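You operate a simulated robot arm through the tools that you are given. There is no shell and no other tool.

The job below is to be done with a simulated robot arm. You get a single attempt, and the scene is never put back.

Task
Move the blue trainer's blown fuse to the small red bin.
Fine: switch off and pull the trainer's plug first; slide the fuse cover shut again; leave the trainer's switches, dial and link. Set down upright: cream fuse. Where these are worked on the way, their far stop is far enough and under half their travel is too little: fuse cover.

The check looks at the end state, three seconds after you hand in, the way a careful person would. Anything else that was tipped, shoved, dropped, spilled or broken makes it a failure. Lids that push on must go on centred and level and be pressed home; caps that screw on are set level and turned clockwise until they are tight.

Robot
A 6-joint arm with a two-finger gripper, fixed in place. Base frame: the origin is at the foot of the arm, x ahead of it, y to its left, z up. Readings come in mm, rad, newtons and seconds.
Its first joint turns from -2.897 to 2.897 rad. Payload 2.54 kg.
Tool frame: the origin (TCP) lies between the finger pads and is the grasp point; the fingertips stand 30 mm ahead of it; z points along the fingers, y is the line along which they close. The gripper opens to 116 mm. The gripper's body begins 95 mm behind the TCP.
Orientation is told as [roll, pitch, yaw] about the base's x, y, z axes, in that order, counted from this pose: with the fingers straight down and closing along the base's y, the tool's x points along the base's -x, its y along +y and its z along -z.

Tools
- The arm moves only by the tool nudge_tool. Its argument "motion" is a list of rows, each an object of numbers (a shift or turn left out is 0, a gripper value left out holds the last): "claw": the gripper command, from -1 (fully open) to 1 (shut), values between in proportion; "dx", "dy", "dz": the shift along the tool's x, y, z in units of 40 mm (1.0 is 40 mm); "ax", "ay", "az": the turn, a rotation vector about the tool's x, y, z in units of 8 degrees (1.0 is 8 degrees). In form: [{"claw": .., "dx": .., "dy": .., "dz": .., "ax": .., "ay": .., "az": ..}, ...]. A call has 1 to 20 rows; each row shifts and turns the commanded pose from where the row before left it, along the tool's axes as they then stand. A call with a number of a shift or a turn outside -1 to 1 is refused whole. Rows are played at 5 a second. More than 50 mm and 0.15 rad between two rows, or a gripper value outside its range, and nothing of the call is played. A pose out of reach is approached as far as the arm can. The call stops where the force on the tool passes 40 N (or 10 N more than at its start, if that is more) or the arm is blocked; 0.2 s more then pass. Each finger travels about 72 mm/s and halts on what it meets, pressing with about 37 N; the grip force reading is that of the motor and also rises with nothing between the fingers. The clock runs only during rows and for 0.2 s after the last one: add rows that do not move to give the fingers time. The reply holds the time, the measured pose of the TCP, the force on the tool along the base axes, the opening and the grip force, in the units named above and with some noise, with the torque about the TCP (base axes, N m) and any sound that the robot's microphone picked up.
- Cameras (640 x 400 px; columns grow to the right, rows downward): "scene" is fixed at [220.4, 668.8, 1579.6]; the picture's right is [-0.82, -0.57, 0.00], its down [-0.53, 0.76, -0.38] and it looks along [0.21, -0.31, -0.93] (base axes); focal length 219 px, centre (320, 200). "wrist" rides on the gripper at [69, -15, -122] in the tool frame; the picture's right is [0.21, 0.98, 0.00], its down [-0.83, 0.18, -0.53] and it looks along [-0.52, 0.11, 0.85] (tool axes); focal length 251 px, centre (320, 200). There is no depth. A picture from a camera that has moved, and an enlarged one, comes with that camera's place and axes in the base frame and with its lens. The place of the scene camera against the robot may be out by one fixed shift of up to 25 mm in any direction.
- camera(camera): a new picture of that camera. No time passes.
- enlarge(camera, box): a new picture of the part [left, top, right, bottom] of that camera's present view, enlarged. No time passes.
- finish_job(): hands the job in; it is judged then, once.

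Nothing tells you positions but the pictures and the camera data. Unless the task says otherwise, let go and move clear before handing in.

The tools are called after "Emit:" by a JSON object that holds its "api" and its "payload". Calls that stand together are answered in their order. nudge_tool: Moves the arm, as the interface text tells. Its arguments: {"type":"object","properties":{"motion":{"type":"array","items":{"type":"object","properties":{"claw":{"type":"number"},"dx":{"type":"number"},"dy":{"type":"number"},"dz":{"type":"number"},"ax":{"type":"number"},"ay":{"type":"number"},"az":{"type":"number"}}}}},"required":["motion"]} The other tools are called the same way: camera (camera) takes a picture; enlarge (camera, box) takes an enlarged picture of a part of a camera's view; finish_job () hands the job in.

At the start:

```text
clock: 0.0
tcp_pos: [421.4, 339.7, 1174.1]
ee_rot: [-0.002, 0.0, 0.0]
ft_force: [-1.0, 0.0, 0.9]
moment: [0.01, -0.01, 0.01]
opening: 116.0
finger_force: 0.0
```

scene: 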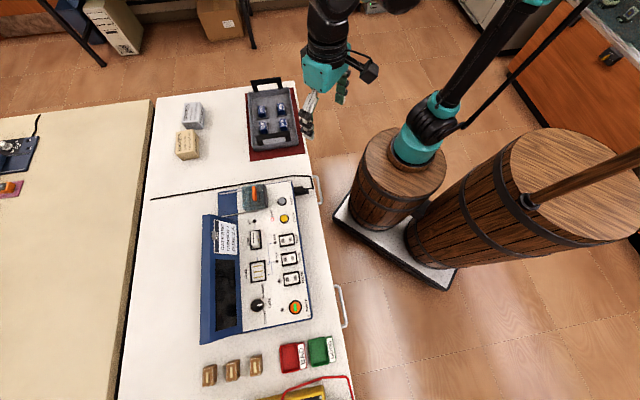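
wrist: 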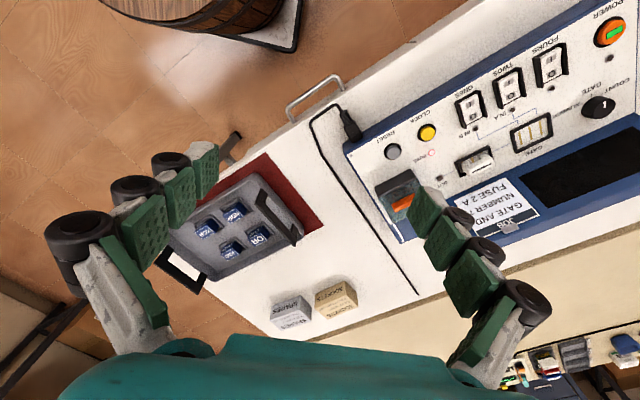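

I see a bench with a blue trainer, a tray of chips, red and green bins, and some fuse holders or boxes. I'll look closer before moving.

Emit:
{"api": "enlarge", "payload": {"camera": "scene", "box": [190, 170, 350, 270]}}

Emit:
{"api": "enlarge", "payload": {"camera": "scene", "box": [190, 270, 370, 400]}}

Emit:
{"api": "enlarge", "payload": {"camera": "wrist", "box": [320, 80, 560, 260]}}

Emit:
{"api": "enlarge", "payload": {"camera": "wrist", "box": [440, 0, 640, 180]}}

Emit:
{"api": "enlarge", "payload": {"camera": "scene", "box": [150, 70, 330, 180]}}

```text
4.00 times, centred on (270, 220) of scene
camera zoom: at [220.4, 668.8, 1579.6], right [-0.82, -0.57, 0.0], down [-0.53, 0.76, -0.38], along [0.21, -0.31, -0.93], focal length 875 px, centre (520, 120)
```

zoom: 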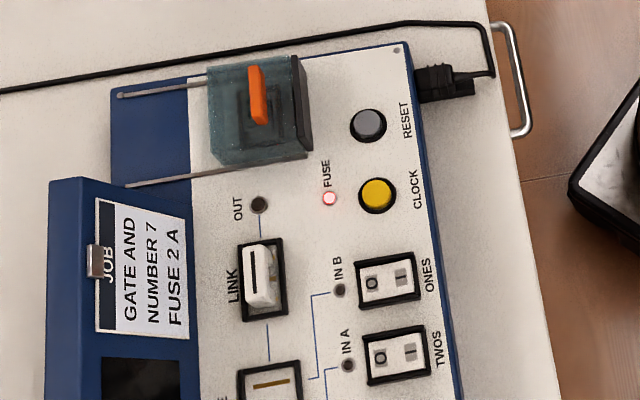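

```text
3.08 times, centred on (280, 335) of scene
camera zoom: at [220.4, 668.8, 1579.6], right [-0.82, -0.57, 0.0], down [-0.53, 0.76, -0.38], along [0.21, -0.31, -0.93], focal length 673 px, centre (443, -215)
```

zoom: 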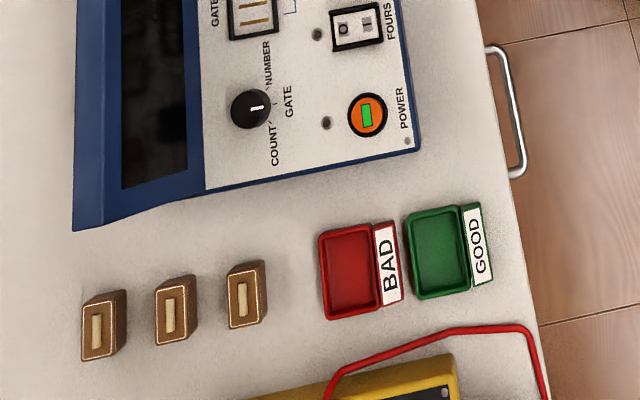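

```text
2.22 times, centred on (440, 170) of wrist
camera zoom: at [352.5, 323.7, 1294.5], right [-0.21, 0.98, 0.0], down [0.83, 0.18, 0.53], along [0.52, 0.11, -0.85], focal length 559 px, centre (53, 267)
```

zoom: 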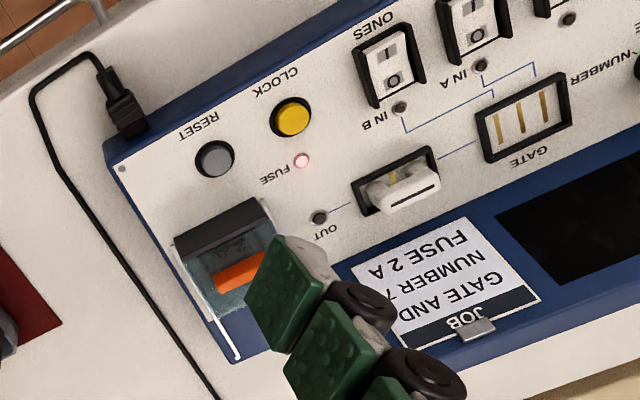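

```text
2.22 times, centred on (540, 90) of wrist
camera zoom: at [352.5, 323.7, 1294.5], right [-0.21, 0.98, 0.0], down [0.83, 0.18, 0.53], along [0.52, 0.11, -0.85], focal length 559 px, centre (-169, 444)
```

zoom: 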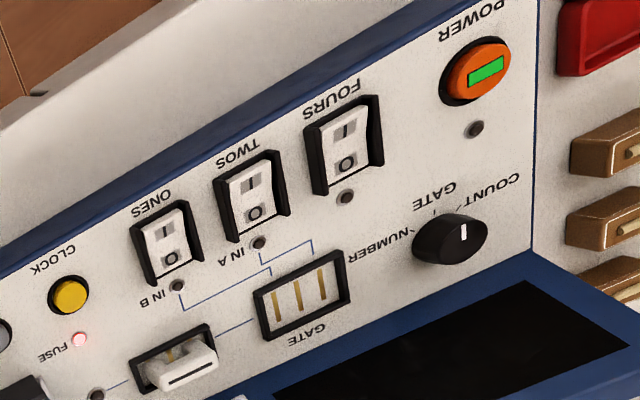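

```text
3.56 times, centred on (240, 125) of scene
camera zoom: at [220.4, 668.8, 1579.6], right [-0.82, -0.57, 0.0], down [-0.53, 0.76, -0.38], along [0.21, -0.31, -0.93], focal length 778 px, centre (604, 467)
```

zoom: 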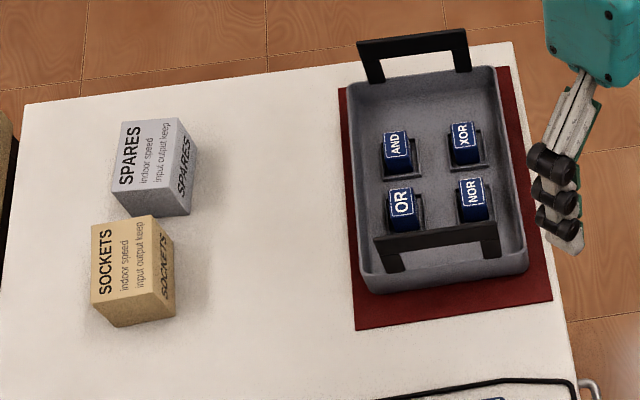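

I see the trainer lying at an angle: the fuse cover with its orange grip is at roughly (594, 551), POWER at (247, 754), and the red BAD bin near (180, 875). The panel is at z≈835. I'll move the arm lower over the trainer to look closely with the wrist camera.

Emit:
{"api": "nudge_tool", "payload": {"motion": [{"claw": -1, "dx": -0.2, "dy": 0.6, "dz": 0.8}, {"dx": -0.2, "dy": 0.6, "dz": 0.8}, {"dx": -0.2, "dy": 0.6, "dz": 0.8}, {"dx": -0.2, "dy": 0.6, "dz": 0.8}, {"dx": 0, "dy": 0, "dz": 0}]}}

Emit:
{"api": "camera", "payload": {"camera": "wrist"}}

Emit:
{"api": "camera", "payload": {"camera": "scene"}}

```text
clock: 1.2
tcp_pos: [451.1, 436.5, 1044.4]
ee_rot: [0.001, 0.0, -0.002]
ft_force: [0.3, 0.6, 0.0]
moment: [-0.01, 0.01, 0.01]
opening: 115.7
finger_force: 0.1
```

```text
taken
camera wrist: at [383.5, 421.3, 1164.9], right [-0.21, 0.98, 0.0], down [0.83, 0.18, 0.53], along [0.52, 0.11, -0.85], focal length 251 px, centre (320, 200)
```

wrist: 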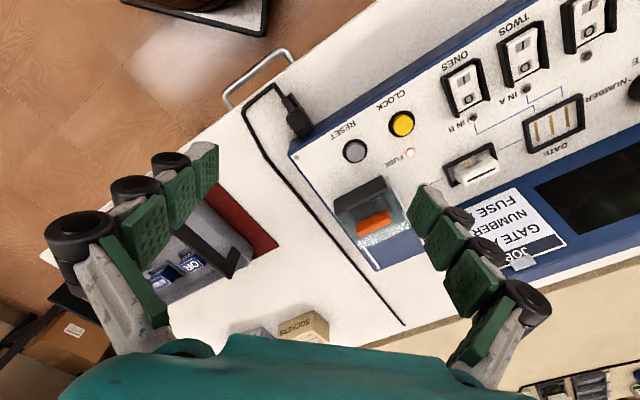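

```text
taken
```

scene: 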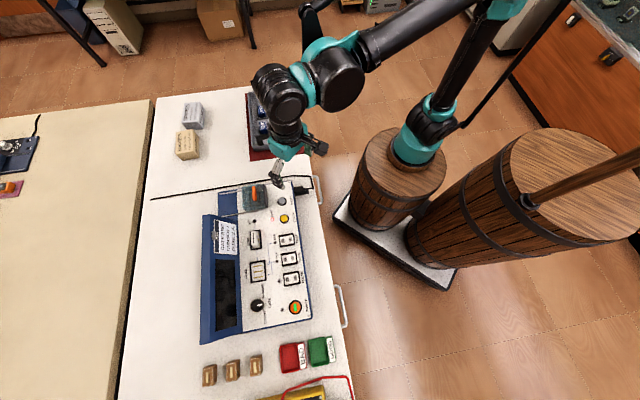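

The trainer's long side runs about 45° to the base axes, the plug is near (471, 409, 819), and the panel is at z≈848. I'll yaw the tool 45° to line up with the trainer and go lower for a closer look.

Emit:
{"api": "nudge_tool", "payload": {"motion": [{"claw": -1, "az": -0.9375}, {"az": -0.9375}, {"az": -0.9375}, {"az": -0.9375}, {"az": -0.9375}, {"az": -0.9375}, {"dx": -0.37, "dz": 0.7}, {"dx": -0.37, "dz": 0.7}, {"dx": -0.37, "dz": 0.7}, {"dx": 0}]}}

Emit:
{"api": "camera", "payload": {"camera": "wrist"}}

Emit:
{"api": "camera", "payload": {"camera": "scene"}}

```text
clock: 3.4
tcp_pos: [484.3, 465.5, 960.3]
ee_rot: [0.0, -0.001, 0.785]
ft_force: [0.0, 0.2, 0.3]
moment: [-0.01, 0.0, 0.08]
opening: 115.9
finger_force: 0.0
```

```text
taken
camera wrist: at [447.1, 406.2, 1082.0], right [-0.84, 0.54, 0.0], down [0.46, 0.71, 0.53], along [0.29, 0.45, -0.85], focal length 251 px, centre (320, 200)
```

wrist: 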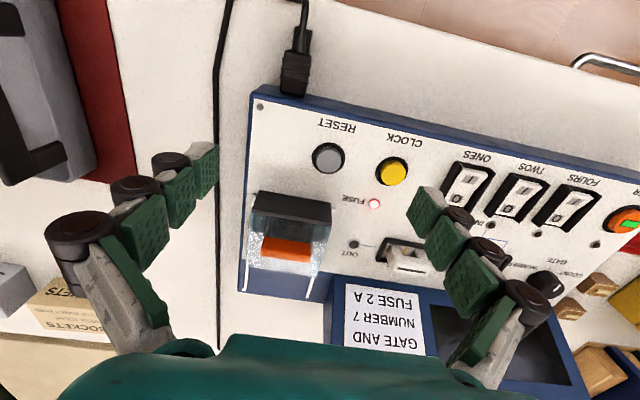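

```text
taken
```

scene: 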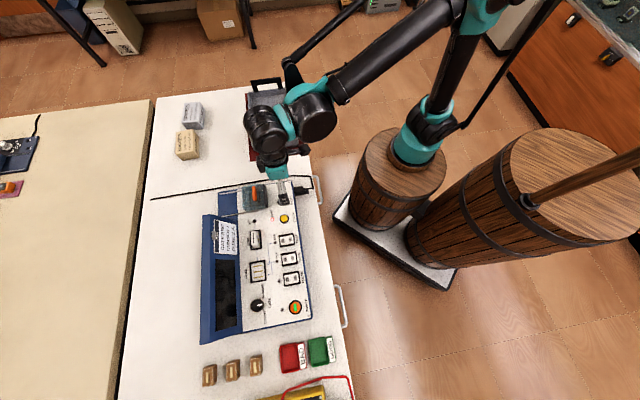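

I now see the trainer aligned with the tool: the plug on its front edge, and the fuse cover with orange grip on rails running to the back. I'll enlarge the plug, the cover and the power button.

Emit:
{"api": "enlarge", "payload": {"camera": "wrist", "box": [220, 10, 380, 110]}}

Emit:
{"api": "enlarge", "payload": {"camera": "wrist", "box": [220, 180, 380, 310]}}

Emit:
{"api": "enlarge", "payload": {"camera": "wrist", "box": [520, 150, 640, 350]}}

```text
4.00 times, centred on (300, 60) of wrist
camera zoom: at [447.1, 406.2, 1082.0], right [-0.84, 0.54, 0.0], down [0.46, 0.71, 0.53], along [0.29, 0.45, -0.85], focal length 1006 px, centre (400, 760)
```

zoom: 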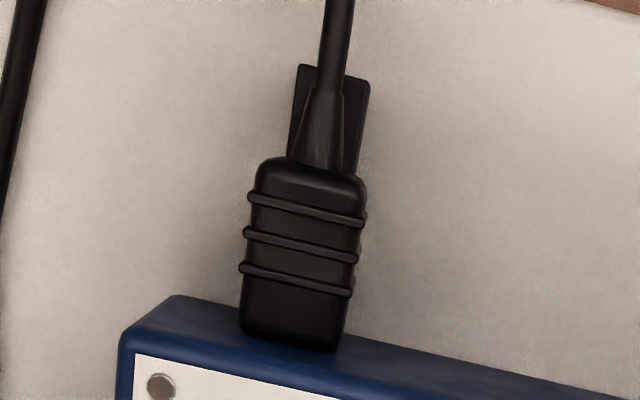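

```text
3.08 times, centred on (300, 245) of wrist
camera zoom: at [447.1, 406.2, 1082.0], right [-0.84, 0.54, 0.0], down [0.46, 0.71, 0.53], along [0.29, 0.45, -0.85], focal length 774 px, centre (382, 62)
```

zoom: 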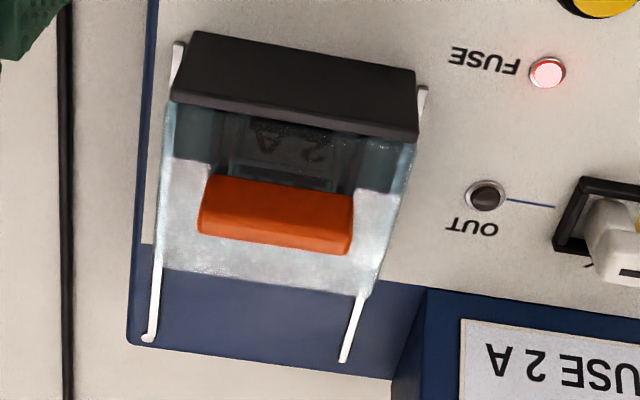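

```text
2.00 times, centred on (580, 250) of wrist
camera zoom: at [447.1, 406.2, 1082.0], right [-0.84, 0.54, 0.0], down [0.46, 0.71, 0.53], along [0.29, 0.45, -0.85], focal length 503 px, centre (-200, 100)
```

zoom: 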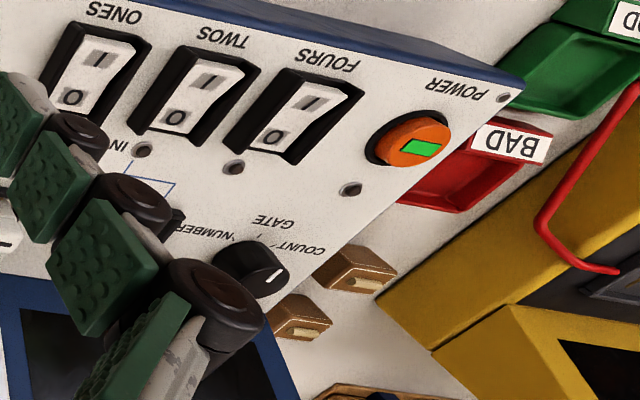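

The power control looks like a round orange push button with a green indicator bar. I'll move above it, to about (250, 741), to check before pressing.

Emit:
{"api": "nudge_tool", "payload": {"motion": [{"claw": -1, "dx": -0.08, "dy": 1.0}, {"dx": -0.08, "dy": 1.0}, {"dx": -0.08, "dy": 1.0}, {"dx": -0.08, "dy": 1.0}, {"dx": -0.08, "dy": 1.0}, {"dx": -0.08, "dy": 1.0}, {"dx": -0.08, "dy": 1.0}, {"dx": -0.08, "dy": 1.0}, {"dx": -0.08, "dy": 1.0}, {"dx": 0}]}}

Emit:
{"api": "camera", "payload": {"camera": "wrist"}}

Emit:
{"api": "camera", "payload": {"camera": "scene"}}

```text
clock: 5.6
tcp_pos: [249.4, 742.4, 961.5]
ee_rot: [0.0, 0.001, 0.785]
ft_force: [-0.8, -0.3, 0.3]
moment: [0.0, -0.01, 0.02]
opening: 115.9
finger_force: 0.2
```

```text
taken
camera wrist: at [211.8, 682.7, 1082.6], right [-0.84, 0.54, 0.0], down [0.46, 0.71, 0.53], along [0.29, 0.45, -0.85], focal length 251 px, centre (320, 200)
```

wrist: 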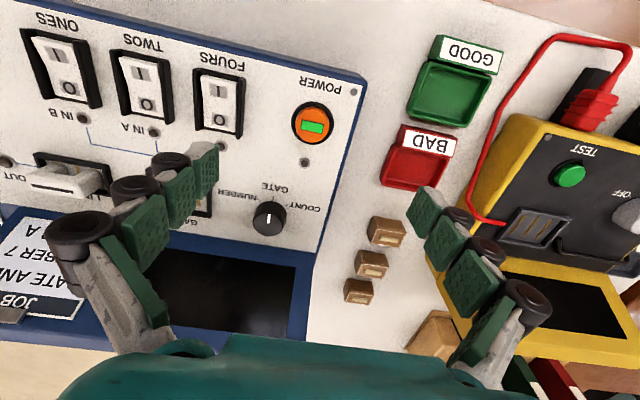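

```text
taken
```

scene: 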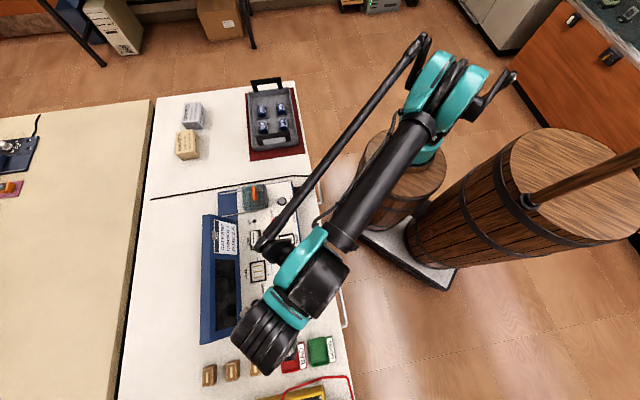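

The camera is almost over the POWER button, which I take to be at about (250, 731, 854). I'll enlarge it, and the bins as well.

Emit:
{"api": "enlarge", "payload": {"camera": "wrist", "box": [260, 70, 380, 170]}}

Emit:
{"api": "enlarge", "payload": {"camera": "wrist", "box": [340, 20, 520, 200]}}

Emit:
{"api": "enlarge", "payload": {"camera": "wrist", "box": [330, 200, 450, 310]}}

```text
4.00 times, centred on (320, 120) of wrist
camera zoom: at [211.8, 682.7, 1082.6], right [-0.84, 0.54, 0.0], down [0.46, 0.71, 0.53], along [0.29, 0.45, -0.85], focal length 1006 px, centre (320, 520)
```

zoom: 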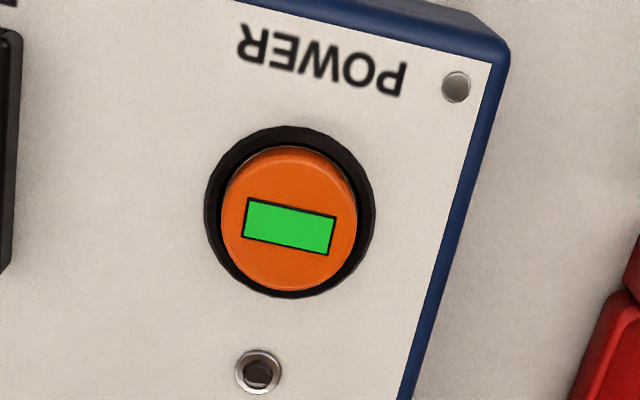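

```text
2.22 times, centred on (430, 110) of wrist
camera zoom: at [211.8, 682.7, 1082.6], right [-0.84, 0.54, 0.0], down [0.46, 0.71, 0.53], along [0.29, 0.45, -0.85], focal length 559 px, centre (76, 400)
```

zoom: 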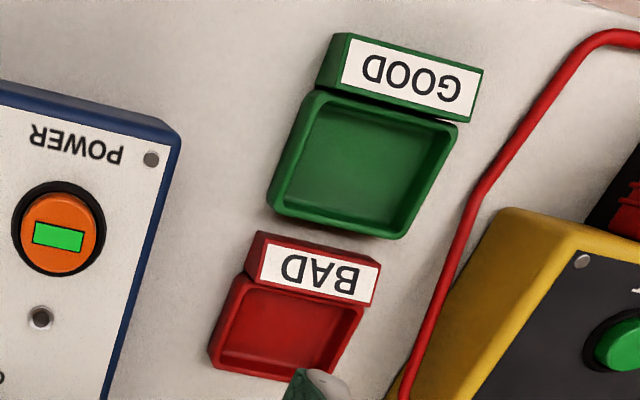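

```text
3.64 times, centred on (390, 255) of wrist
camera zoom: at [211.8, 682.7, 1082.6], right [-0.84, 0.54, 0.0], down [0.46, 0.71, 0.53], along [0.29, 0.45, -0.85], focal length 914 px, centre (66, 0)
```

zoom: 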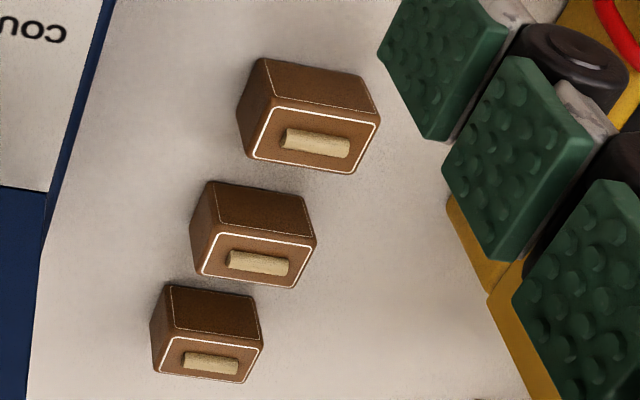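

POWER is a push button whose cap is about 30 mm across, with its top around z≈856 at (251, 731). I'll shut the fingers, centre over the cap and come down to just above it.

Emit:
{"api": "nudge_tool", "payload": {"motion": [{"claw": 1, "dx": 0.159, "dy": -0.23}, {"claw": 1}, {"claw": 1}, {"claw": 1}, {"claw": 1, "dz": 0.5}, {"dz": 0.5}, {"dz": 0.5}, {"dz": 0}]}}

Emit:
{"api": "camera", "payload": {"camera": "wrist"}}

```text
clock: 7.4
tcp_pos: [253.4, 730.0, 902.2]
ee_rot: [0.0, 0.001, 0.786]
ft_force: [-0.2, -0.6, -0.5]
moment: [0.02, 0.02, 0.02]
opening: 0.1
finger_force: 28.4
```

```text
taken
camera wrist: at [215.3, 671.5, 1022.6], right [-0.84, 0.54, 0.0], down [0.46, 0.71, 0.53], along [0.29, 0.45, -0.85], focal length 251 px, centre (320, 200)
```

wrist: 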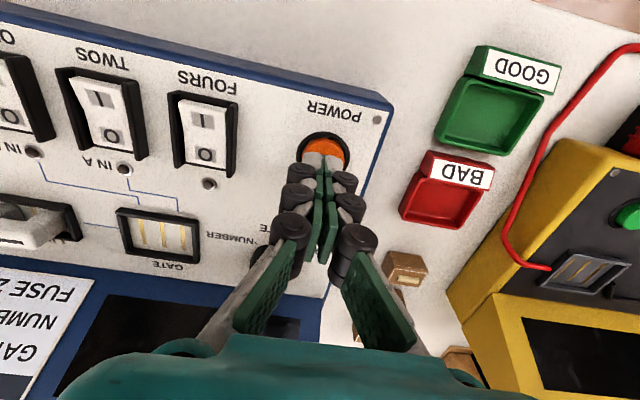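

The closed fingertips are hovering just above the orange cap. I'll enlarge this view to check they are centred before I press.

Emit:
{"api": "enlarge", "payload": {"camera": "wrist", "box": [270, 100, 380, 200]}}

```text
4.00 times, centred on (325, 150) of wrist
camera zoom: at [215.3, 671.5, 1022.6], right [-0.84, 0.54, 0.0], down [0.46, 0.71, 0.53], along [0.29, 0.45, -0.85], focal length 1006 px, centre (300, 400)
```

zoom: 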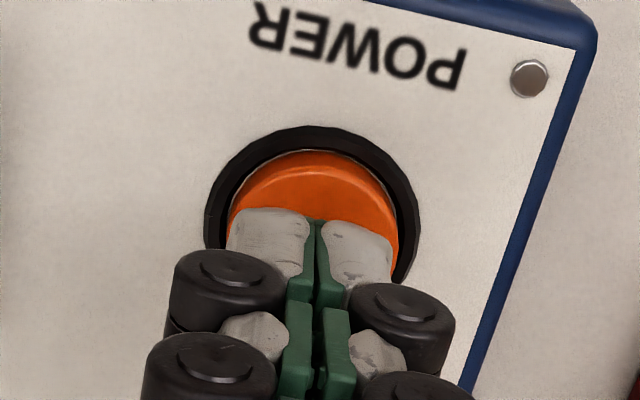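

The tips are centred to within about 2 mm. I'll descend in small steps onto the button.

Emit:
{"api": "nudge_tool", "payload": {"motion": [{"claw": 1, "dy": 0.05, "dz": 0.1}, {"dz": 0.1}, {"dz": 0.1}, {"dz": 0.05}, {"dz": 0.0}]}}

```text
clock: 8.6
tcp_pos: [250.5, 731.9, 888.0]
ee_rot: [0.0, -0.001, 0.786]
ft_force: [0.0, 0.5, 2.6]
moment: [0.02, -0.02, 0.0]
opening: 5.6
finger_force: 28.9
heard: click
```

I heard a click at TCP z=888. I'll back off and check the indicator.

Emit:
{"api": "nudge_tool", "payload": {"motion": [{"claw": 1, "dz": -0.3}, {"dz": -0.6}, {"dz": -0.6}, {"claw": -1}, {"claw": -1}, {"claw": -1}, {"claw": -1}, {"claw": -1}]}}

Emit:
{"api": "camera", "payload": {"camera": "wrist"}}

Emit:
{"api": "enlarge", "payload": {"camera": "wrist", "box": [260, 100, 380, 200]}}

```text
clock: 10.4
tcp_pos: [251.8, 730.5, 949.2]
ee_rot: [-0.001, -0.002, 0.785]
ft_force: [-0.2, 1.0, 0.4]
moment: [0.03, 0.0, -0.01]
opening: 116.1
finger_force: 0.0
```

```text
taken
camera wrist: at [212.7, 671.1, 1070.0], right [-0.84, 0.54, 0.0], down [0.46, 0.71, 0.53], along [0.29, 0.45, -0.85], focal length 251 px, centre (320, 200)
```

wrist: 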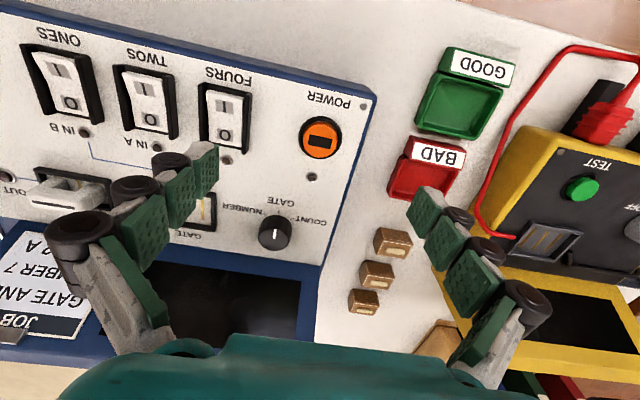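

```text
4.00 times, centred on (320, 150) of wrist
camera zoom: at [212.7, 671.1, 1070.0], right [-0.84, 0.54, 0.0], down [0.46, 0.71, 0.53], along [0.29, 0.45, -0.85], focal length 1006 px, centre (320, 400)
```

zoom: 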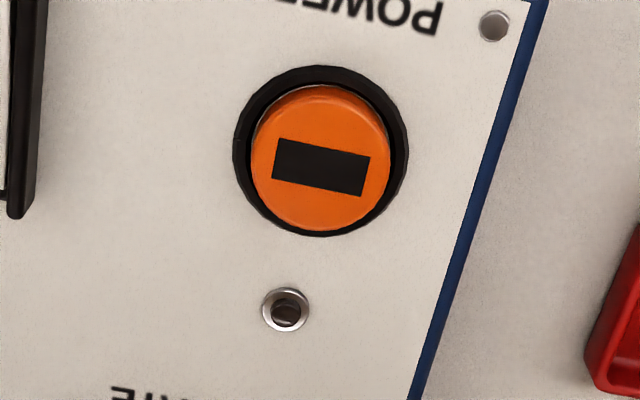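

The indicator is dark, so the trainer is off. Next is the plug; I'll fly along the front edge and look at it from above.

Emit:
{"api": "nudge_tool", "payload": {"motion": [{"claw": -1, "dx": 0.18, "dy": -0.95}, {"dx": 0.18, "dy": -0.95}, {"dx": 0.18, "dy": -0.95}, {"dx": 0.18, "dy": -0.95}, {"dx": 0.18, "dy": -0.95}, {"dx": 0.18, "dy": -0.95}, {"dx": 0.18, "dy": -0.95}, {"dx": 0.18, "dy": -0.95}, {"dx": 0.18, "dy": -0.95}, {"dx": 0.18, "dy": -0.95}, {"dz": 0.0}]}}

Emit:
{"api": "camera", "payload": {"camera": "wrist"}}

Emit:
{"api": "enlarge", "payload": {"camera": "wrist", "box": [240, 60, 400, 180]}}

Emit:
{"api": "camera", "payload": {"camera": "scene"}}

```text
clock: 12.8
tcp_pos: [468.9, 412.2, 948.9]
ee_rot: [0.001, 0.0, 0.785]
ft_force: [0.7, 0.4, 0.1]
moment: [-0.01, 0.01, 0.0]
opening: 115.6
finger_force: 0.0
```

```text
taken
camera wrist: at [430.7, 352.6, 1069.2], right [-0.84, 0.54, 0.0], down [0.46, 0.71, 0.53], along [0.29, 0.45, -0.85], focal length 251 px, centre (320, 200)
```

wrist: 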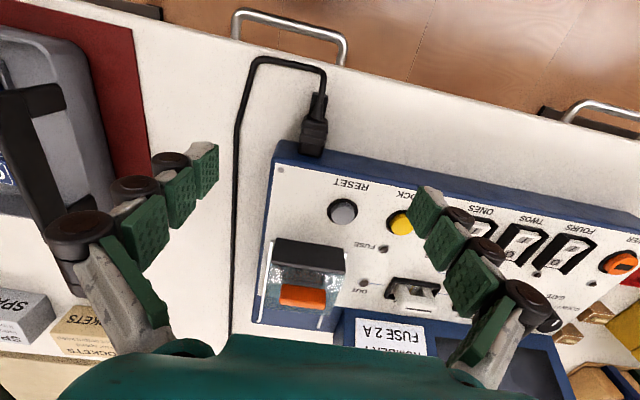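

```text
3.33 times, centred on (320, 120) of wrist
camera zoom: at [430.7, 352.6, 1069.2], right [-0.84, 0.54, 0.0], down [0.46, 0.71, 0.53], along [0.29, 0.45, -0.85], focal length 838 px, centre (320, 467)
```

zoom: 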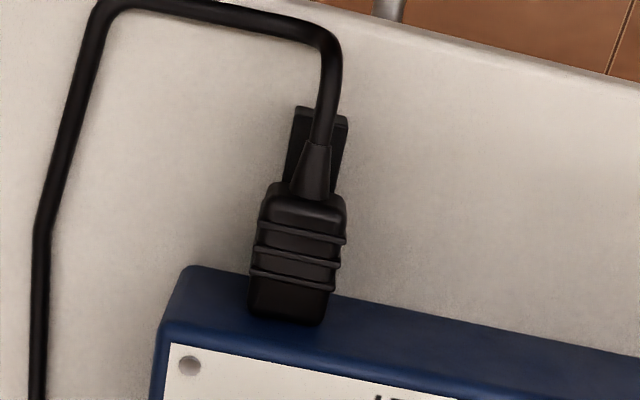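

```text
taken
```

scene: 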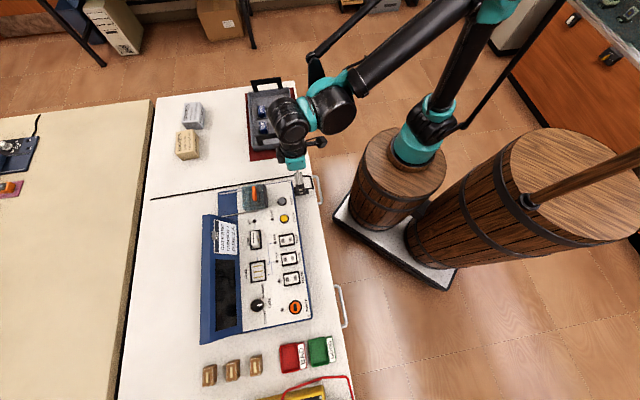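

I place the plug body at roughly (478, 413), about 37 mm long along the trainer's depth, with its top at z≈835. I'll come lower to refine the heights of the plug and the table.

Emit:
{"api": "nudge_tool", "payload": {"motion": [{"claw": -1, "dx": -0.14, "dy": -0.14, "dz": 0.6}, {"dz": 0.6}, {"dz": 0.0}]}}

Emit:
{"api": "camera", "payload": {"camera": "wrist"}}

Emit:
{"api": "enlarge", "payload": {"camera": "wrist", "box": [240, 80, 400, 200]}}

```text
clock: 13.6
tcp_pos: [475.2, 412.4, 899.8]
ee_rot: [0.0, 0.0, 0.785]
ft_force: [-0.6, -0.1, -0.1]
moment: [-0.03, 0.0, 0.03]
opening: 116.1
finger_force: 0.0
```

```text
taken
camera wrist: at [438.4, 353.6, 1021.3], right [-0.84, 0.54, 0.0], down [0.46, 0.71, 0.53], along [0.29, 0.45, -0.85], focal length 251 px, centre (320, 200)
```

wrist: 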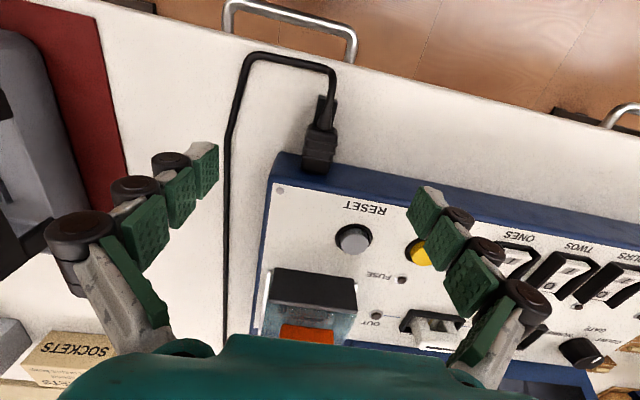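

```text
3.33 times, centred on (320, 140) of wrist
camera zoom: at [438.4, 353.6, 1021.3], right [-0.84, 0.54, 0.0], down [0.46, 0.71, 0.53], along [0.29, 0.45, -0.85], focal length 838 px, centre (320, 400)
```

zoom: 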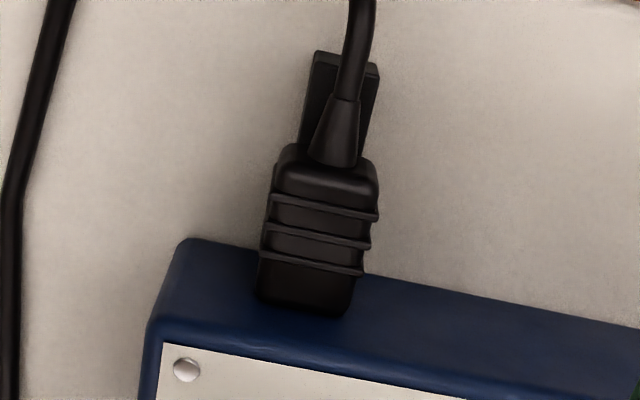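

I estimate the table at z≈798 and the panel at z≈853, with the plug's centre rib at (477, 412) and its top at z≈838. The cable lies near the left finger, so I'll half-close to about 58 mm and descend astride the plug.

Emit:
{"api": "nudge_tool", "payload": {"motion": [{"claw": 0, "dy": -0.03}, {"claw": 0}, {"claw": 0}, {"dz": 0.5}, {"dz": 0.5}, {"dz": 0.3}, {"dz": 0.0}]}}

Emit:
{"api": "camera", "payload": {"camera": "wrist"}}

Emit:
{"api": "enlarge", "payload": {"camera": "wrist", "box": [240, 80, 400, 200]}}

```text
clock: 15.2
tcp_pos: [476.7, 411.1, 848.4]
ee_rot: [-0.001, 0.0, 0.786]
ft_force: [0.0, -0.7, -0.4]
moment: [0.03, 0.0, -0.02]
opening: 58.1
finger_force: 0.1
```

```text
taken
camera wrist: at [440.0, 351.4, 968.7], right [-0.84, 0.54, 0.0], down [0.46, 0.71, 0.53], along [0.29, 0.45, -0.85], focal length 251 px, centre (320, 200)
```

wrist: 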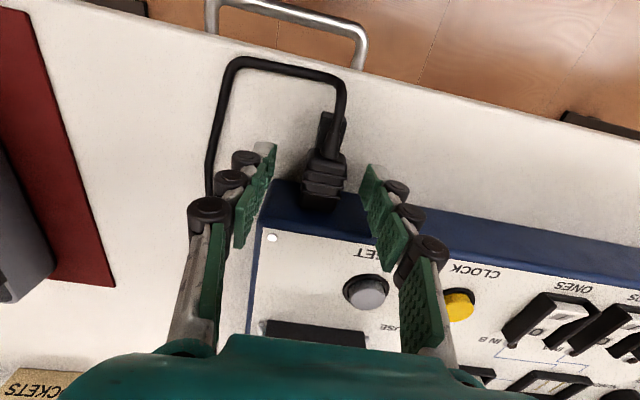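

```text
3.33 times, centred on (320, 140) of wrist
camera zoom: at [440.0, 351.4, 968.7], right [-0.84, 0.54, 0.0], down [0.46, 0.71, 0.53], along [0.29, 0.45, -0.85], focal length 838 px, centre (320, 400)
```

zoom: 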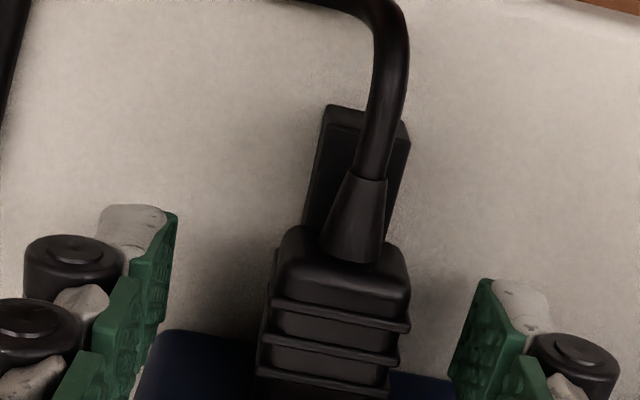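

The fingertips straddle the plug body, centred to within a couple of millimetres. I'll go down about 9 mm more and close on it.

Emit:
{"api": "nudge_tool", "payload": {"motion": [{"claw": 0, "dz": 0.22}, {"claw": 1}, {"claw": 1}, {"claw": 1}, {"claw": 1}]}}

Emit:
{"api": "enlarge", "payload": {"camera": "wrist", "box": [220, 60, 420, 220]}}

```text
clock: 16.4
tcp_pos: [476.2, 411.6, 839.7]
ee_rot: [0.001, 0.0, 0.787]
ft_force: [-25.8, 24.0, -12.9]
moment: [0.47, 0.42, -0.04]
opening: 22.2
finger_force: 45.2
```

```text
2.50 times, centred on (320, 140) of wrist
camera zoom: at [438.9, 352.8, 959.9], right [-0.84, 0.54, 0.0], down [0.46, 0.71, 0.53], along [0.29, 0.45, -0.85], focal length 629 px, centre (320, 350)
```

zoom: 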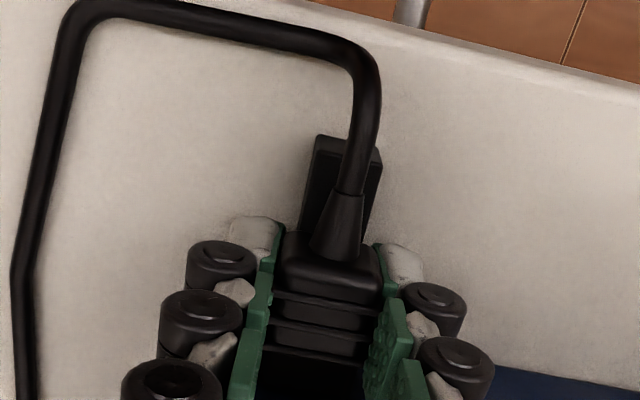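

The plug is gripped (22 mm wide) but there's a sideways load of about 35 N along +L. I'll ease the tool sideways to relieve it before pulling.

Emit:
{"api": "nudge_tool", "payload": {"motion": [{"claw": 1, "dy": 0.03}, {"claw": 1}]}}

```text
clock: 17.0
tcp_pos: [476.3, 412.8, 839.2]
ee_rot: [0.001, 0.0, 0.785]
ft_force: [-25.2, 22.2, -14.6]
moment: [0.4, 0.29, 0.0]
opening: 21.8
finger_force: 44.9
```

Emit:
{"api": "nudge_tool", "payload": {"motion": [{"claw": 1, "dy": 0.05}, {"claw": 1}]}}

```text
clock: 17.6
tcp_pos: [477.3, 413.1, 839.4]
ee_rot: [-0.001, 0.001, 0.782]
ft_force: [-11.7, 10.5, 5.1]
moment: [-0.01, 0.37, 0.0]
opening: 22.0
finger_force: 45.4
```

Emit:
{"api": "nudge_tool", "payload": {"motion": [{"claw": 1, "dy": 0.03}, {"claw": 1}]}}

```text
clock: 18.2
tcp_pos: [474.6, 412.4, 839.5]
ee_rot: [-0.003, 0.002, 0.784]
ft_force: [7.3, -6.9, 25.1]
moment: [-0.2, -0.11, 0.06]
opening: 21.9
finger_force: 45.3
```

The sideways load is now about 10 N. I'll start pulling the plug straight out toward the robot in small steps.

Emit:
{"api": "nudge_tool", "payload": {"motion": [{"claw": 1, "dz": -0.03}, {"claw": 1, "dx": 0.05}, {"dx": 0.1}, {"dx": 0.1}, {"dx": 0.1}]}}

```text
clock: 19.0
tcp_pos: [471.9, 409.0, 838.4]
ee_rot: [-0.004, 0.0, 0.785]
ft_force: [7.4, -7.5, -13.2]
moment: [-0.16, -0.05, 0.06]
opening: 22.0
finger_force: 44.6
stopped in row 4: the force on the tool passed its limit at 42 N (the readings are from after the stop); the commanded pose is now the measured one
```

The pull stopped at 42 N after about 4 mm. I'll look to see whether the plug moved.

Emit:
{"api": "enlarge", "payload": {"camera": "wrist", "box": [220, 60, 420, 220]}}

Emit:
{"api": "enlarge", "payload": {"camera": "scene", "box": [240, 150, 340, 220]}}

```text
2.50 times, centred on (320, 140) of wrist
camera zoom: at [434.1, 349.7, 959.9], right [-0.84, 0.54, 0.0], down [0.46, 0.71, 0.53], along [0.29, 0.45, -0.85], focal length 629 px, centre (320, 350)
```

zoom: 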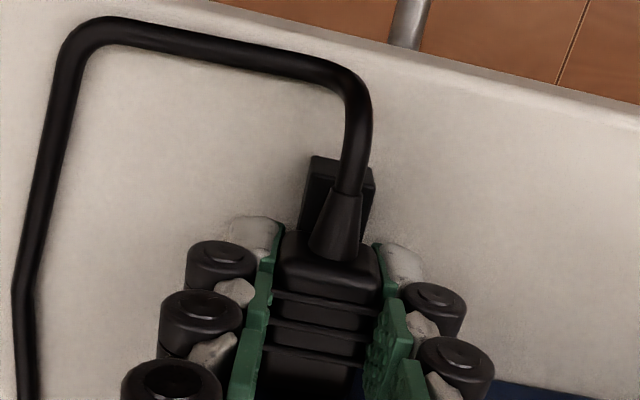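

```text
5.71 times, centred on (290, 185) of scene
camera zoom: at [220.4, 668.8, 1579.6], right [-0.82, -0.57, 0.0], down [-0.53, 0.76, -0.38], along [0.21, -0.31, -0.93], focal length 1250 px, centre (491, 286)
```

zoom: 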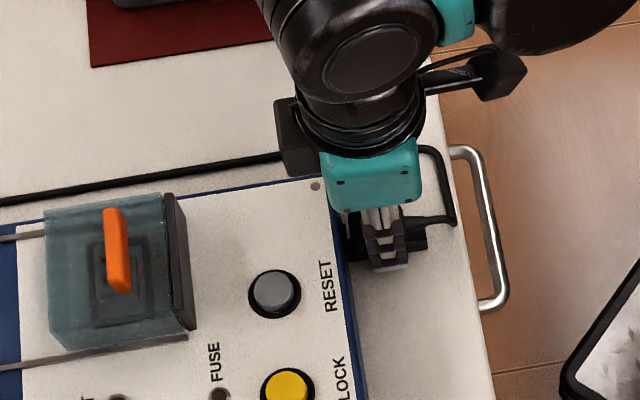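

The plug moved along with the fingers, and the dark slab beneath it is a fixed rest. I'll keep pulling in gentler steps.

Emit:
{"api": "nudge_tool", "payload": {"motion": [{"claw": 1, "dx": 0.05}, {"dx": 0.05}, {"dx": 0.05}, {"dx": 0.05}, {"dx": 0.05}, {"dx": 0.05}]}}

```text
clock: 20.1
tcp_pos: [464.7, 402.7, 839.4]
ee_rot: [-0.004, 0.0, 0.784]
ft_force: [4.3, -5.0, -17.7]
moment: [-0.15, 0.05, 0.07]
opening: 21.8
finger_force: 45.0
stopped in row 5: the force on the tool passed its limit at 41 N (the readings are from after the stop); the commanded pose is now the measured one
```

Emit:
{"api": "nudge_tool", "payload": {"motion": [{"claw": 1, "dx": 0.05, "dz": 0.02}, {"dx": 0.05}, {"dx": 0.05}, {"dx": 0.05}, {"dx": 0.05}, {"dx": 0.05}]}}

Emit:
{"api": "enlarge", "payload": {"camera": "wrist", "box": [220, 60, 420, 220]}}

```text
clock: 21.5
tcp_pos: [459.4, 395.2, 839.3]
ee_rot: [-0.003, -0.003, 0.783]
ft_force: [34.4, 17.5, 6.2]
moment: [0.41, -0.71, 0.12]
opening: 22.0
finger_force: 45.0
```

```text
2.50 times, centred on (320, 140) of wrist
camera zoom: at [421.0, 336.5, 959.6], right [-0.84, 0.54, 0.0], down [0.45, 0.71, 0.54], along [0.29, 0.45, -0.84], focal length 629 px, centre (320, 350)
```

zoom: 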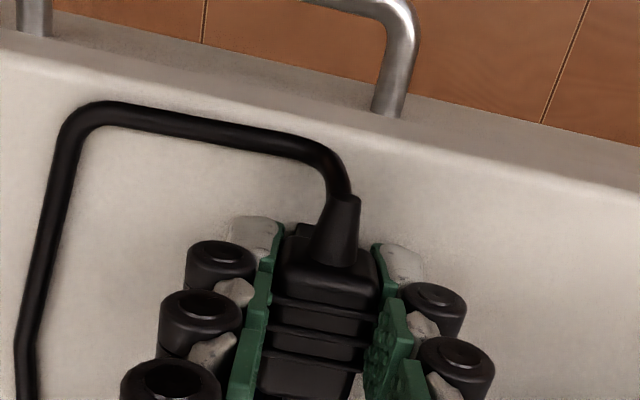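

The plug has come out about 23 mm with about 37 N of resistance. I'll continue a little more and watch whether it frees.

Emit:
{"api": "nudge_tool", "payload": {"motion": [{"claw": 1, "dx": 0.04}, {"dx": 0.04}, {"dx": 0.04}, {"dx": 0.04}, {"dx": 0.0}]}}

Emit:
{"api": "camera", "payload": {"camera": "wrist"}}

Emit:
{"api": "enlarge", "payload": {"camera": "wrist", "box": [220, 60, 420, 220]}}

```text
clock: 22.7
tcp_pos: [454.0, 389.0, 838.1]
ee_rot: [-0.004, -0.002, 0.783]
ft_force: [40.3, 11.3, -10.3]
moment: [0.36, -0.72, 0.09]
opening: 22.0
finger_force: 44.7
```

```text
taken
camera wrist: at [415.3, 330.9, 959.4], right [-0.84, 0.54, 0.0], down [0.46, 0.71, 0.53], along [0.29, 0.45, -0.85], focal length 251 px, centre (320, 200)
```

wrist: 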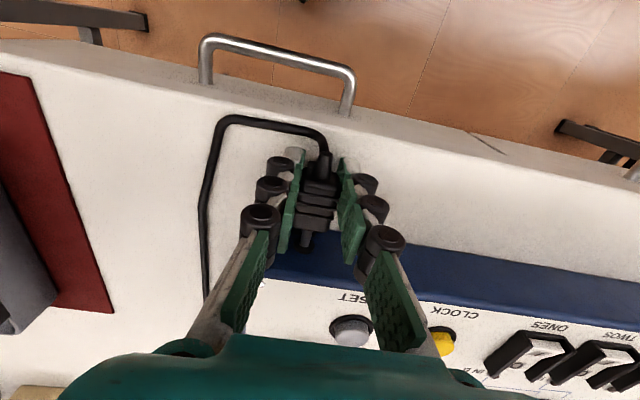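

```text
2.50 times, centred on (320, 140) of wrist
camera zoom: at [415.3, 330.9, 959.4], right [-0.84, 0.54, 0.0], down [0.46, 0.71, 0.53], along [0.29, 0.45, -0.85], focal length 629 px, centre (320, 350)
```

zoom: 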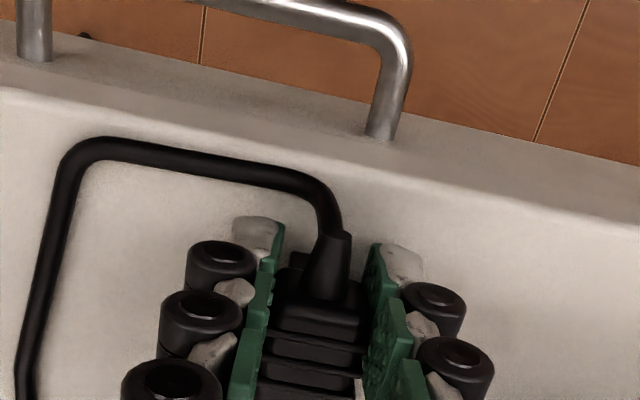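

The fingers now slip on the plug, so it seems to have reached a stop. I'll look at the gap behind the plug body.

Emit:
{"api": "enlarge", "payload": {"camera": "wrist", "box": [270, 180, 370, 280]}}

Emit:
{"api": "enlarge", "payload": {"camera": "scene", "box": [260, 150, 340, 220]}}

```text
4.00 times, centred on (320, 230) of wrist
camera zoom: at [415.3, 330.9, 959.4], right [-0.84, 0.54, 0.0], down [0.46, 0.71, 0.53], along [0.29, 0.45, -0.85], focal length 1006 px, centre (320, 80)
```

zoom: 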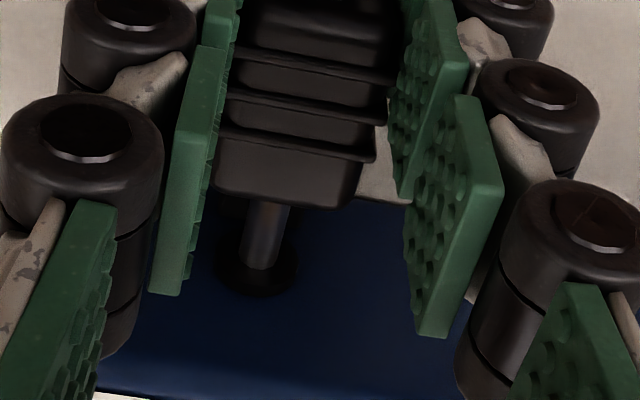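

```text
5.71 times, centred on (300, 185) of scene
camera zoom: at [220.4, 668.8, 1579.6], right [-0.82, -0.57, 0.0], down [-0.53, 0.76, -0.38], along [0.21, -0.31, -0.93], focal length 1250 px, centre (434, 286)
```

zoom: 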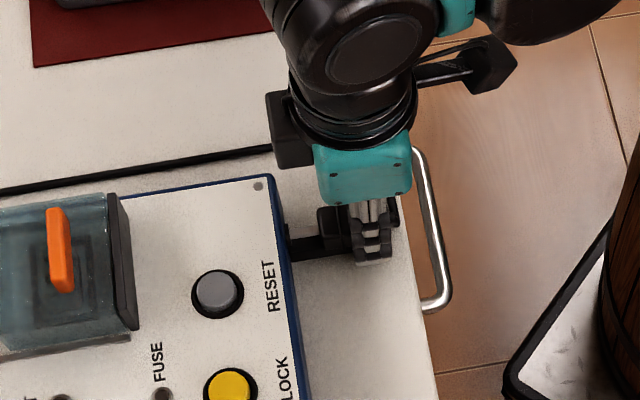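

The plug is about 22 mm out, with a barrel nose still leading to the socket, and I'm pressing it sideways with about 20 N. I'll release, look, and re-grip centred with better purchase.

Emit:
{"api": "nudge_tool", "payload": {"motion": [{"claw": 0.2}, {"claw": 0.2}, {"claw": 0.2}]}}

Emit:
{"api": "camera", "payload": {"camera": "wrist"}}

Emit:
{"api": "enlarge", "payload": {"camera": "wrist", "box": [240, 120, 400, 280]}}

```text
clock: 23.5
tcp_pos: [451.1, 389.6, 839.1]
ee_rot: [-0.002, 0.0, 0.785]
ft_force: [0.8, 0.4, -0.2]
moment: [0.02, 0.0, 0.01]
opening: 46.2
finger_force: 0.1
```

```text
taken
camera wrist: at [413.7, 330.6, 960.2], right [-0.84, 0.54, 0.0], down [0.46, 0.71, 0.53], along [0.29, 0.45, -0.85], focal length 251 px, centre (320, 200)
```

wrist: 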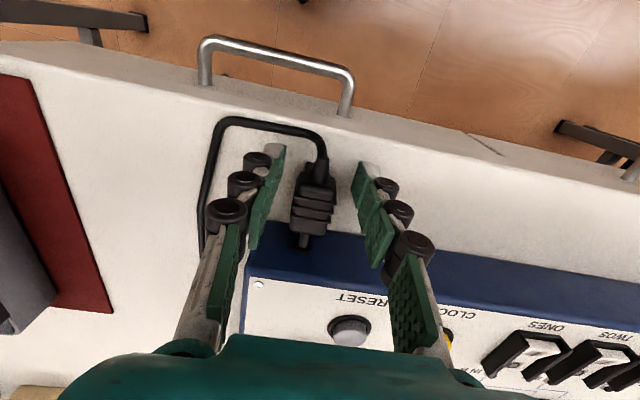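

```text
2.50 times, centred on (320, 200) of wrist
camera zoom: at [413.7, 330.6, 960.2], right [-0.84, 0.54, 0.0], down [0.46, 0.71, 0.53], along [0.29, 0.45, -0.85], focal length 629 px, centre (320, 200)
```

zoom: 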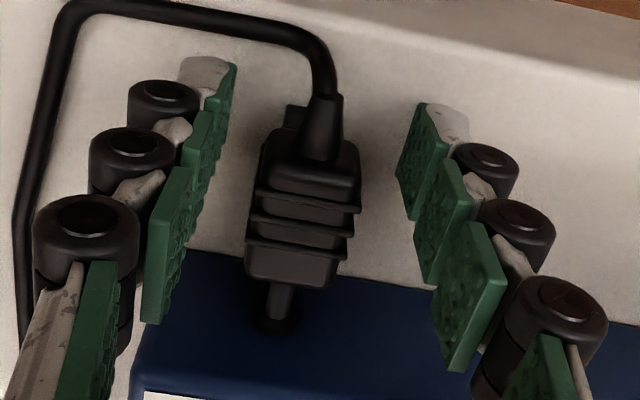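

Nothing sprang back: plug rib 2 is now at (462, 398), about 21 mm out. I'll move back over it, 13.5 mm back and 2 mm sideways, and grip it centred.

Emit:
{"api": "nudge_tool", "payload": {"motion": [{"claw": 0.2, "dx": -0.17, "dy": -0.05}, {"dx": -0.17}, {"claw": 1}, {"claw": 1}, {"claw": 1}, {"claw": 1}]}}

```text
clock: 24.9
tcp_pos: [462.4, 398.8, 838.8]
ee_rot: [-0.002, 0.002, 0.785]
ft_force: [-11.5, 12.0, -1.1]
moment: [0.26, 0.23, 0.03]
opening: 22.0
finger_force: 44.8
```

Lateral load is about 16 N the other way, so I'll trim 0.8 mm and pull on.

Emit:
{"api": "nudge_tool", "payload": {"motion": [{"claw": 1, "dy": 0.02}, {"claw": 1}]}}

```text
clock: 25.5
tcp_pos: [462.3, 398.6, 838.9]
ee_rot: [-0.003, -0.003, 0.783]
ft_force: [-9.2, 10.6, 12.4]
moment: [0.1, 0.28, 0.03]
opening: 22.1
finger_force: 44.7
```

Emit:
{"api": "nudge_tool", "payload": {"motion": [{"claw": 1, "dy": 0.025}, {"dx": 0.03}, {"dx": 0.04}, {"dx": 0.04}, {"dx": 0.04}, {"dx": 0.04}, {"dx": 0.04}]}}

Emit:
{"api": "enlarge", "payload": {"camera": "wrist", "box": [240, 120, 400, 280]}}

```text
clock: 27.1
tcp_pos: [456.5, 393.6, 838.0]
ee_rot: [-0.001, -0.003, 0.783]
ft_force: [28.9, 22.5, -8.2]
moment: [0.5, -0.56, 0.07]
opening: 22.1
finger_force: 45.1
```

```text
2.50 times, centred on (320, 200) of wrist
camera zoom: at [418.7, 334.0, 959.0], right [-0.84, 0.54, 0.0], down [0.46, 0.71, 0.54], along [0.29, 0.45, -0.84], focal length 629 px, centre (320, 200)
```

zoom: 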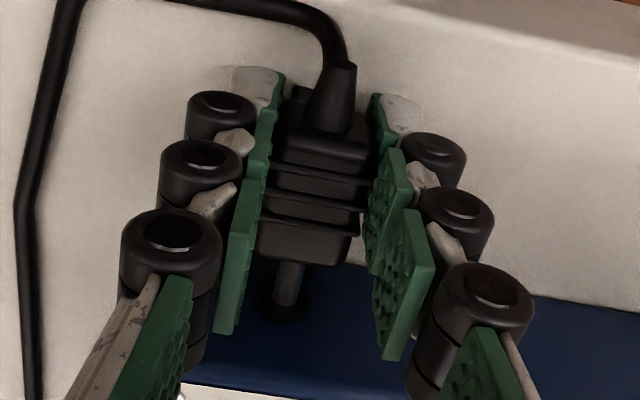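

The plug has moved a little more, about 24 mm in total, but grip slip is competing with it. I'll pull a few more millimetres very slowly and compare.

Emit:
{"api": "nudge_tool", "payload": {"motion": [{"claw": 1, "dx": 0.02}, {"dx": 0.02}, {"dx": 0.02}, {"dx": 0.02}, {"dx": 0.02}, {"dx": 0.02}]}}

Emit:
{"api": "enlarge", "payload": {"camera": "wrist", "box": [240, 120, 400, 280]}}

```text
clock: 28.5
tcp_pos: [452.7, 390.7, 838.9]
ee_rot: [-0.001, -0.003, 0.783]
ft_force: [33.4, 18.0, 2.7]
moment: [0.44, -0.6, 0.07]
opening: 22.0
finger_force: 45.3
```

```text
2.50 times, centred on (320, 200) of wrist
camera zoom: at [415.2, 330.6, 959.5], right [-0.84, 0.54, 0.0], down [0.46, 0.71, 0.54], along [0.29, 0.45, -0.84], focal length 629 px, centre (320, 200)
```

zoom: 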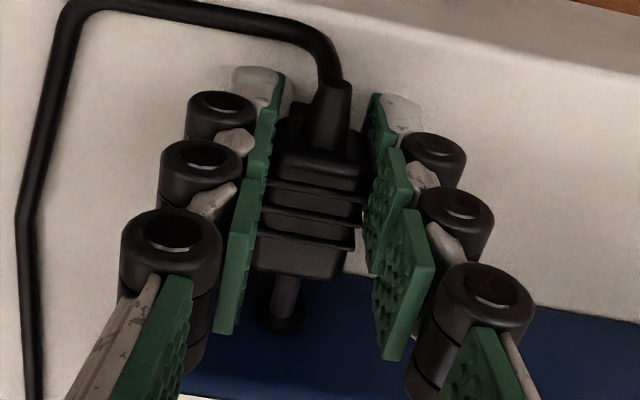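

The plug no longer moves while the fingers slip at about 37 N, so it appears to be at its stop. I'll release, rise and move away to see it clearly.

Emit:
{"api": "nudge_tool", "payload": {"motion": [{"claw": 0.2}, {"claw": 0.2}, {"claw": 0.2, "dz": -0.5}, {"dz": -0.5}, {"dz": -0.5}, {"dx": 0.5}, {"dx": 0.0}]}}

Emit:
{"api": "camera", "payload": {"camera": "wrist"}}

Emit:
{"api": "enlarge", "payload": {"camera": "wrist", "box": [250, 150, 410, 270]}}

Emit:
{"api": "enlarge", "payload": {"camera": "scene", "box": [260, 150, 340, 220]}}

```text
clock: 30.1
tcp_pos: [437.2, 374.3, 898.2]
ee_rot: [0.0, 0.0, 0.783]
ft_force: [0.7, 0.4, 0.9]
moment: [0.01, 0.0, -0.03]
opening: 46.7
finger_force: 0.1
```

```text
taken
camera wrist: at [398.4, 315.8, 1019.5], right [-0.84, 0.54, 0.0], down [0.46, 0.71, 0.53], along [0.29, 0.45, -0.85], focal length 251 px, centre (320, 200)
```

wrist: 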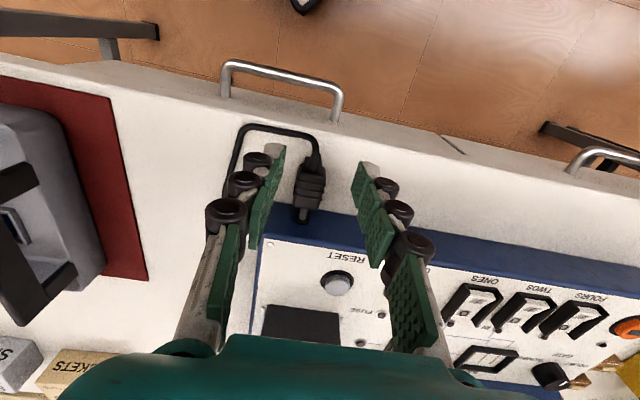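

```text
3.33 times, centred on (330, 210) of wrist
camera zoom: at [398.4, 315.8, 1019.5], right [-0.84, 0.54, 0.0], down [0.46, 0.71, 0.53], along [0.29, 0.45, -0.85], focal length 838 px, centre (287, 167)
```

zoom: 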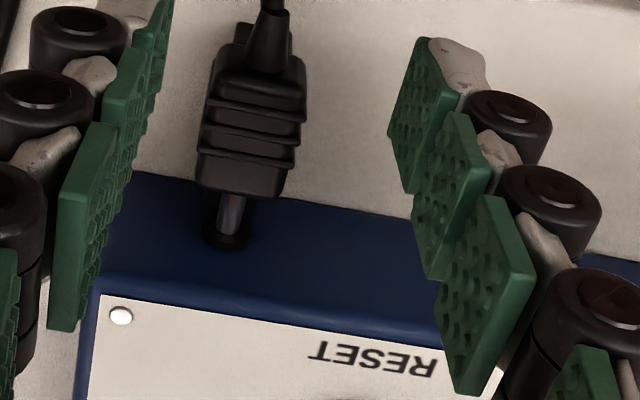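

```text
5.71 times, centred on (300, 185) of scene
camera zoom: at [220.4, 668.8, 1579.6], right [-0.82, -0.57, 0.0], down [-0.53, 0.76, -0.38], along [0.21, -0.31, -0.93], focal length 1250 px, centre (434, 286)
```

zoom: 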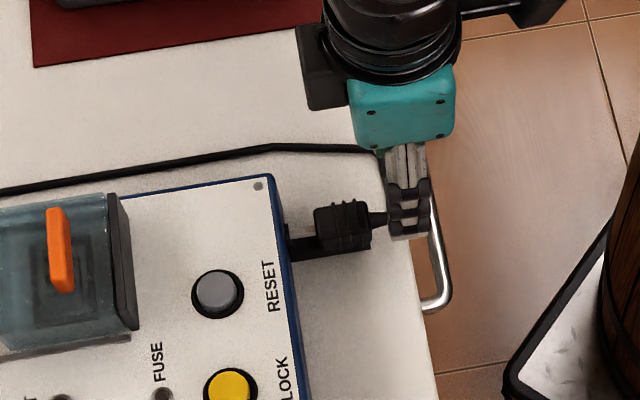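

Emit:
{"api": "enlarge", "payload": {"camera": "wrist", "box": [285, 185, 330, 230]}}

Emit:
{"api": "enlarge", "payload": {"camera": "scene", "box": [288, 170, 318, 192]}}

```text
8.89 times, centred on (308, 208) of wrist
camera zoom: at [398.4, 315.8, 1019.5], right [-0.84, 0.54, 0.0], down [0.46, 0.71, 0.53], along [0.29, 0.45, -0.85], focal length 2235 px, centre (431, 133)
```

zoom: 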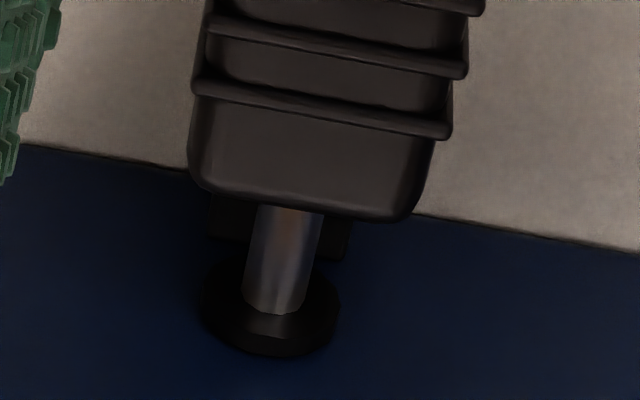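

```text
16.00 times, centred on (303, 181) of scene
camera zoom: at [220.4, 668.8, 1579.6], right [-0.82, -0.57, 0.0], down [-0.53, 0.76, -0.38], along [0.21, -0.31, -0.93], focal length 3501 px, centre (592, 504)
```

zoom: 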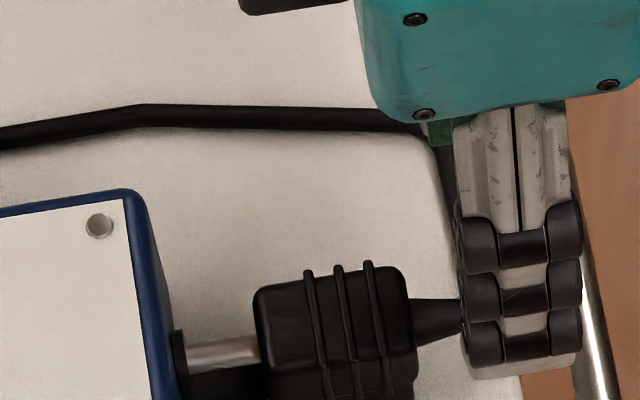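

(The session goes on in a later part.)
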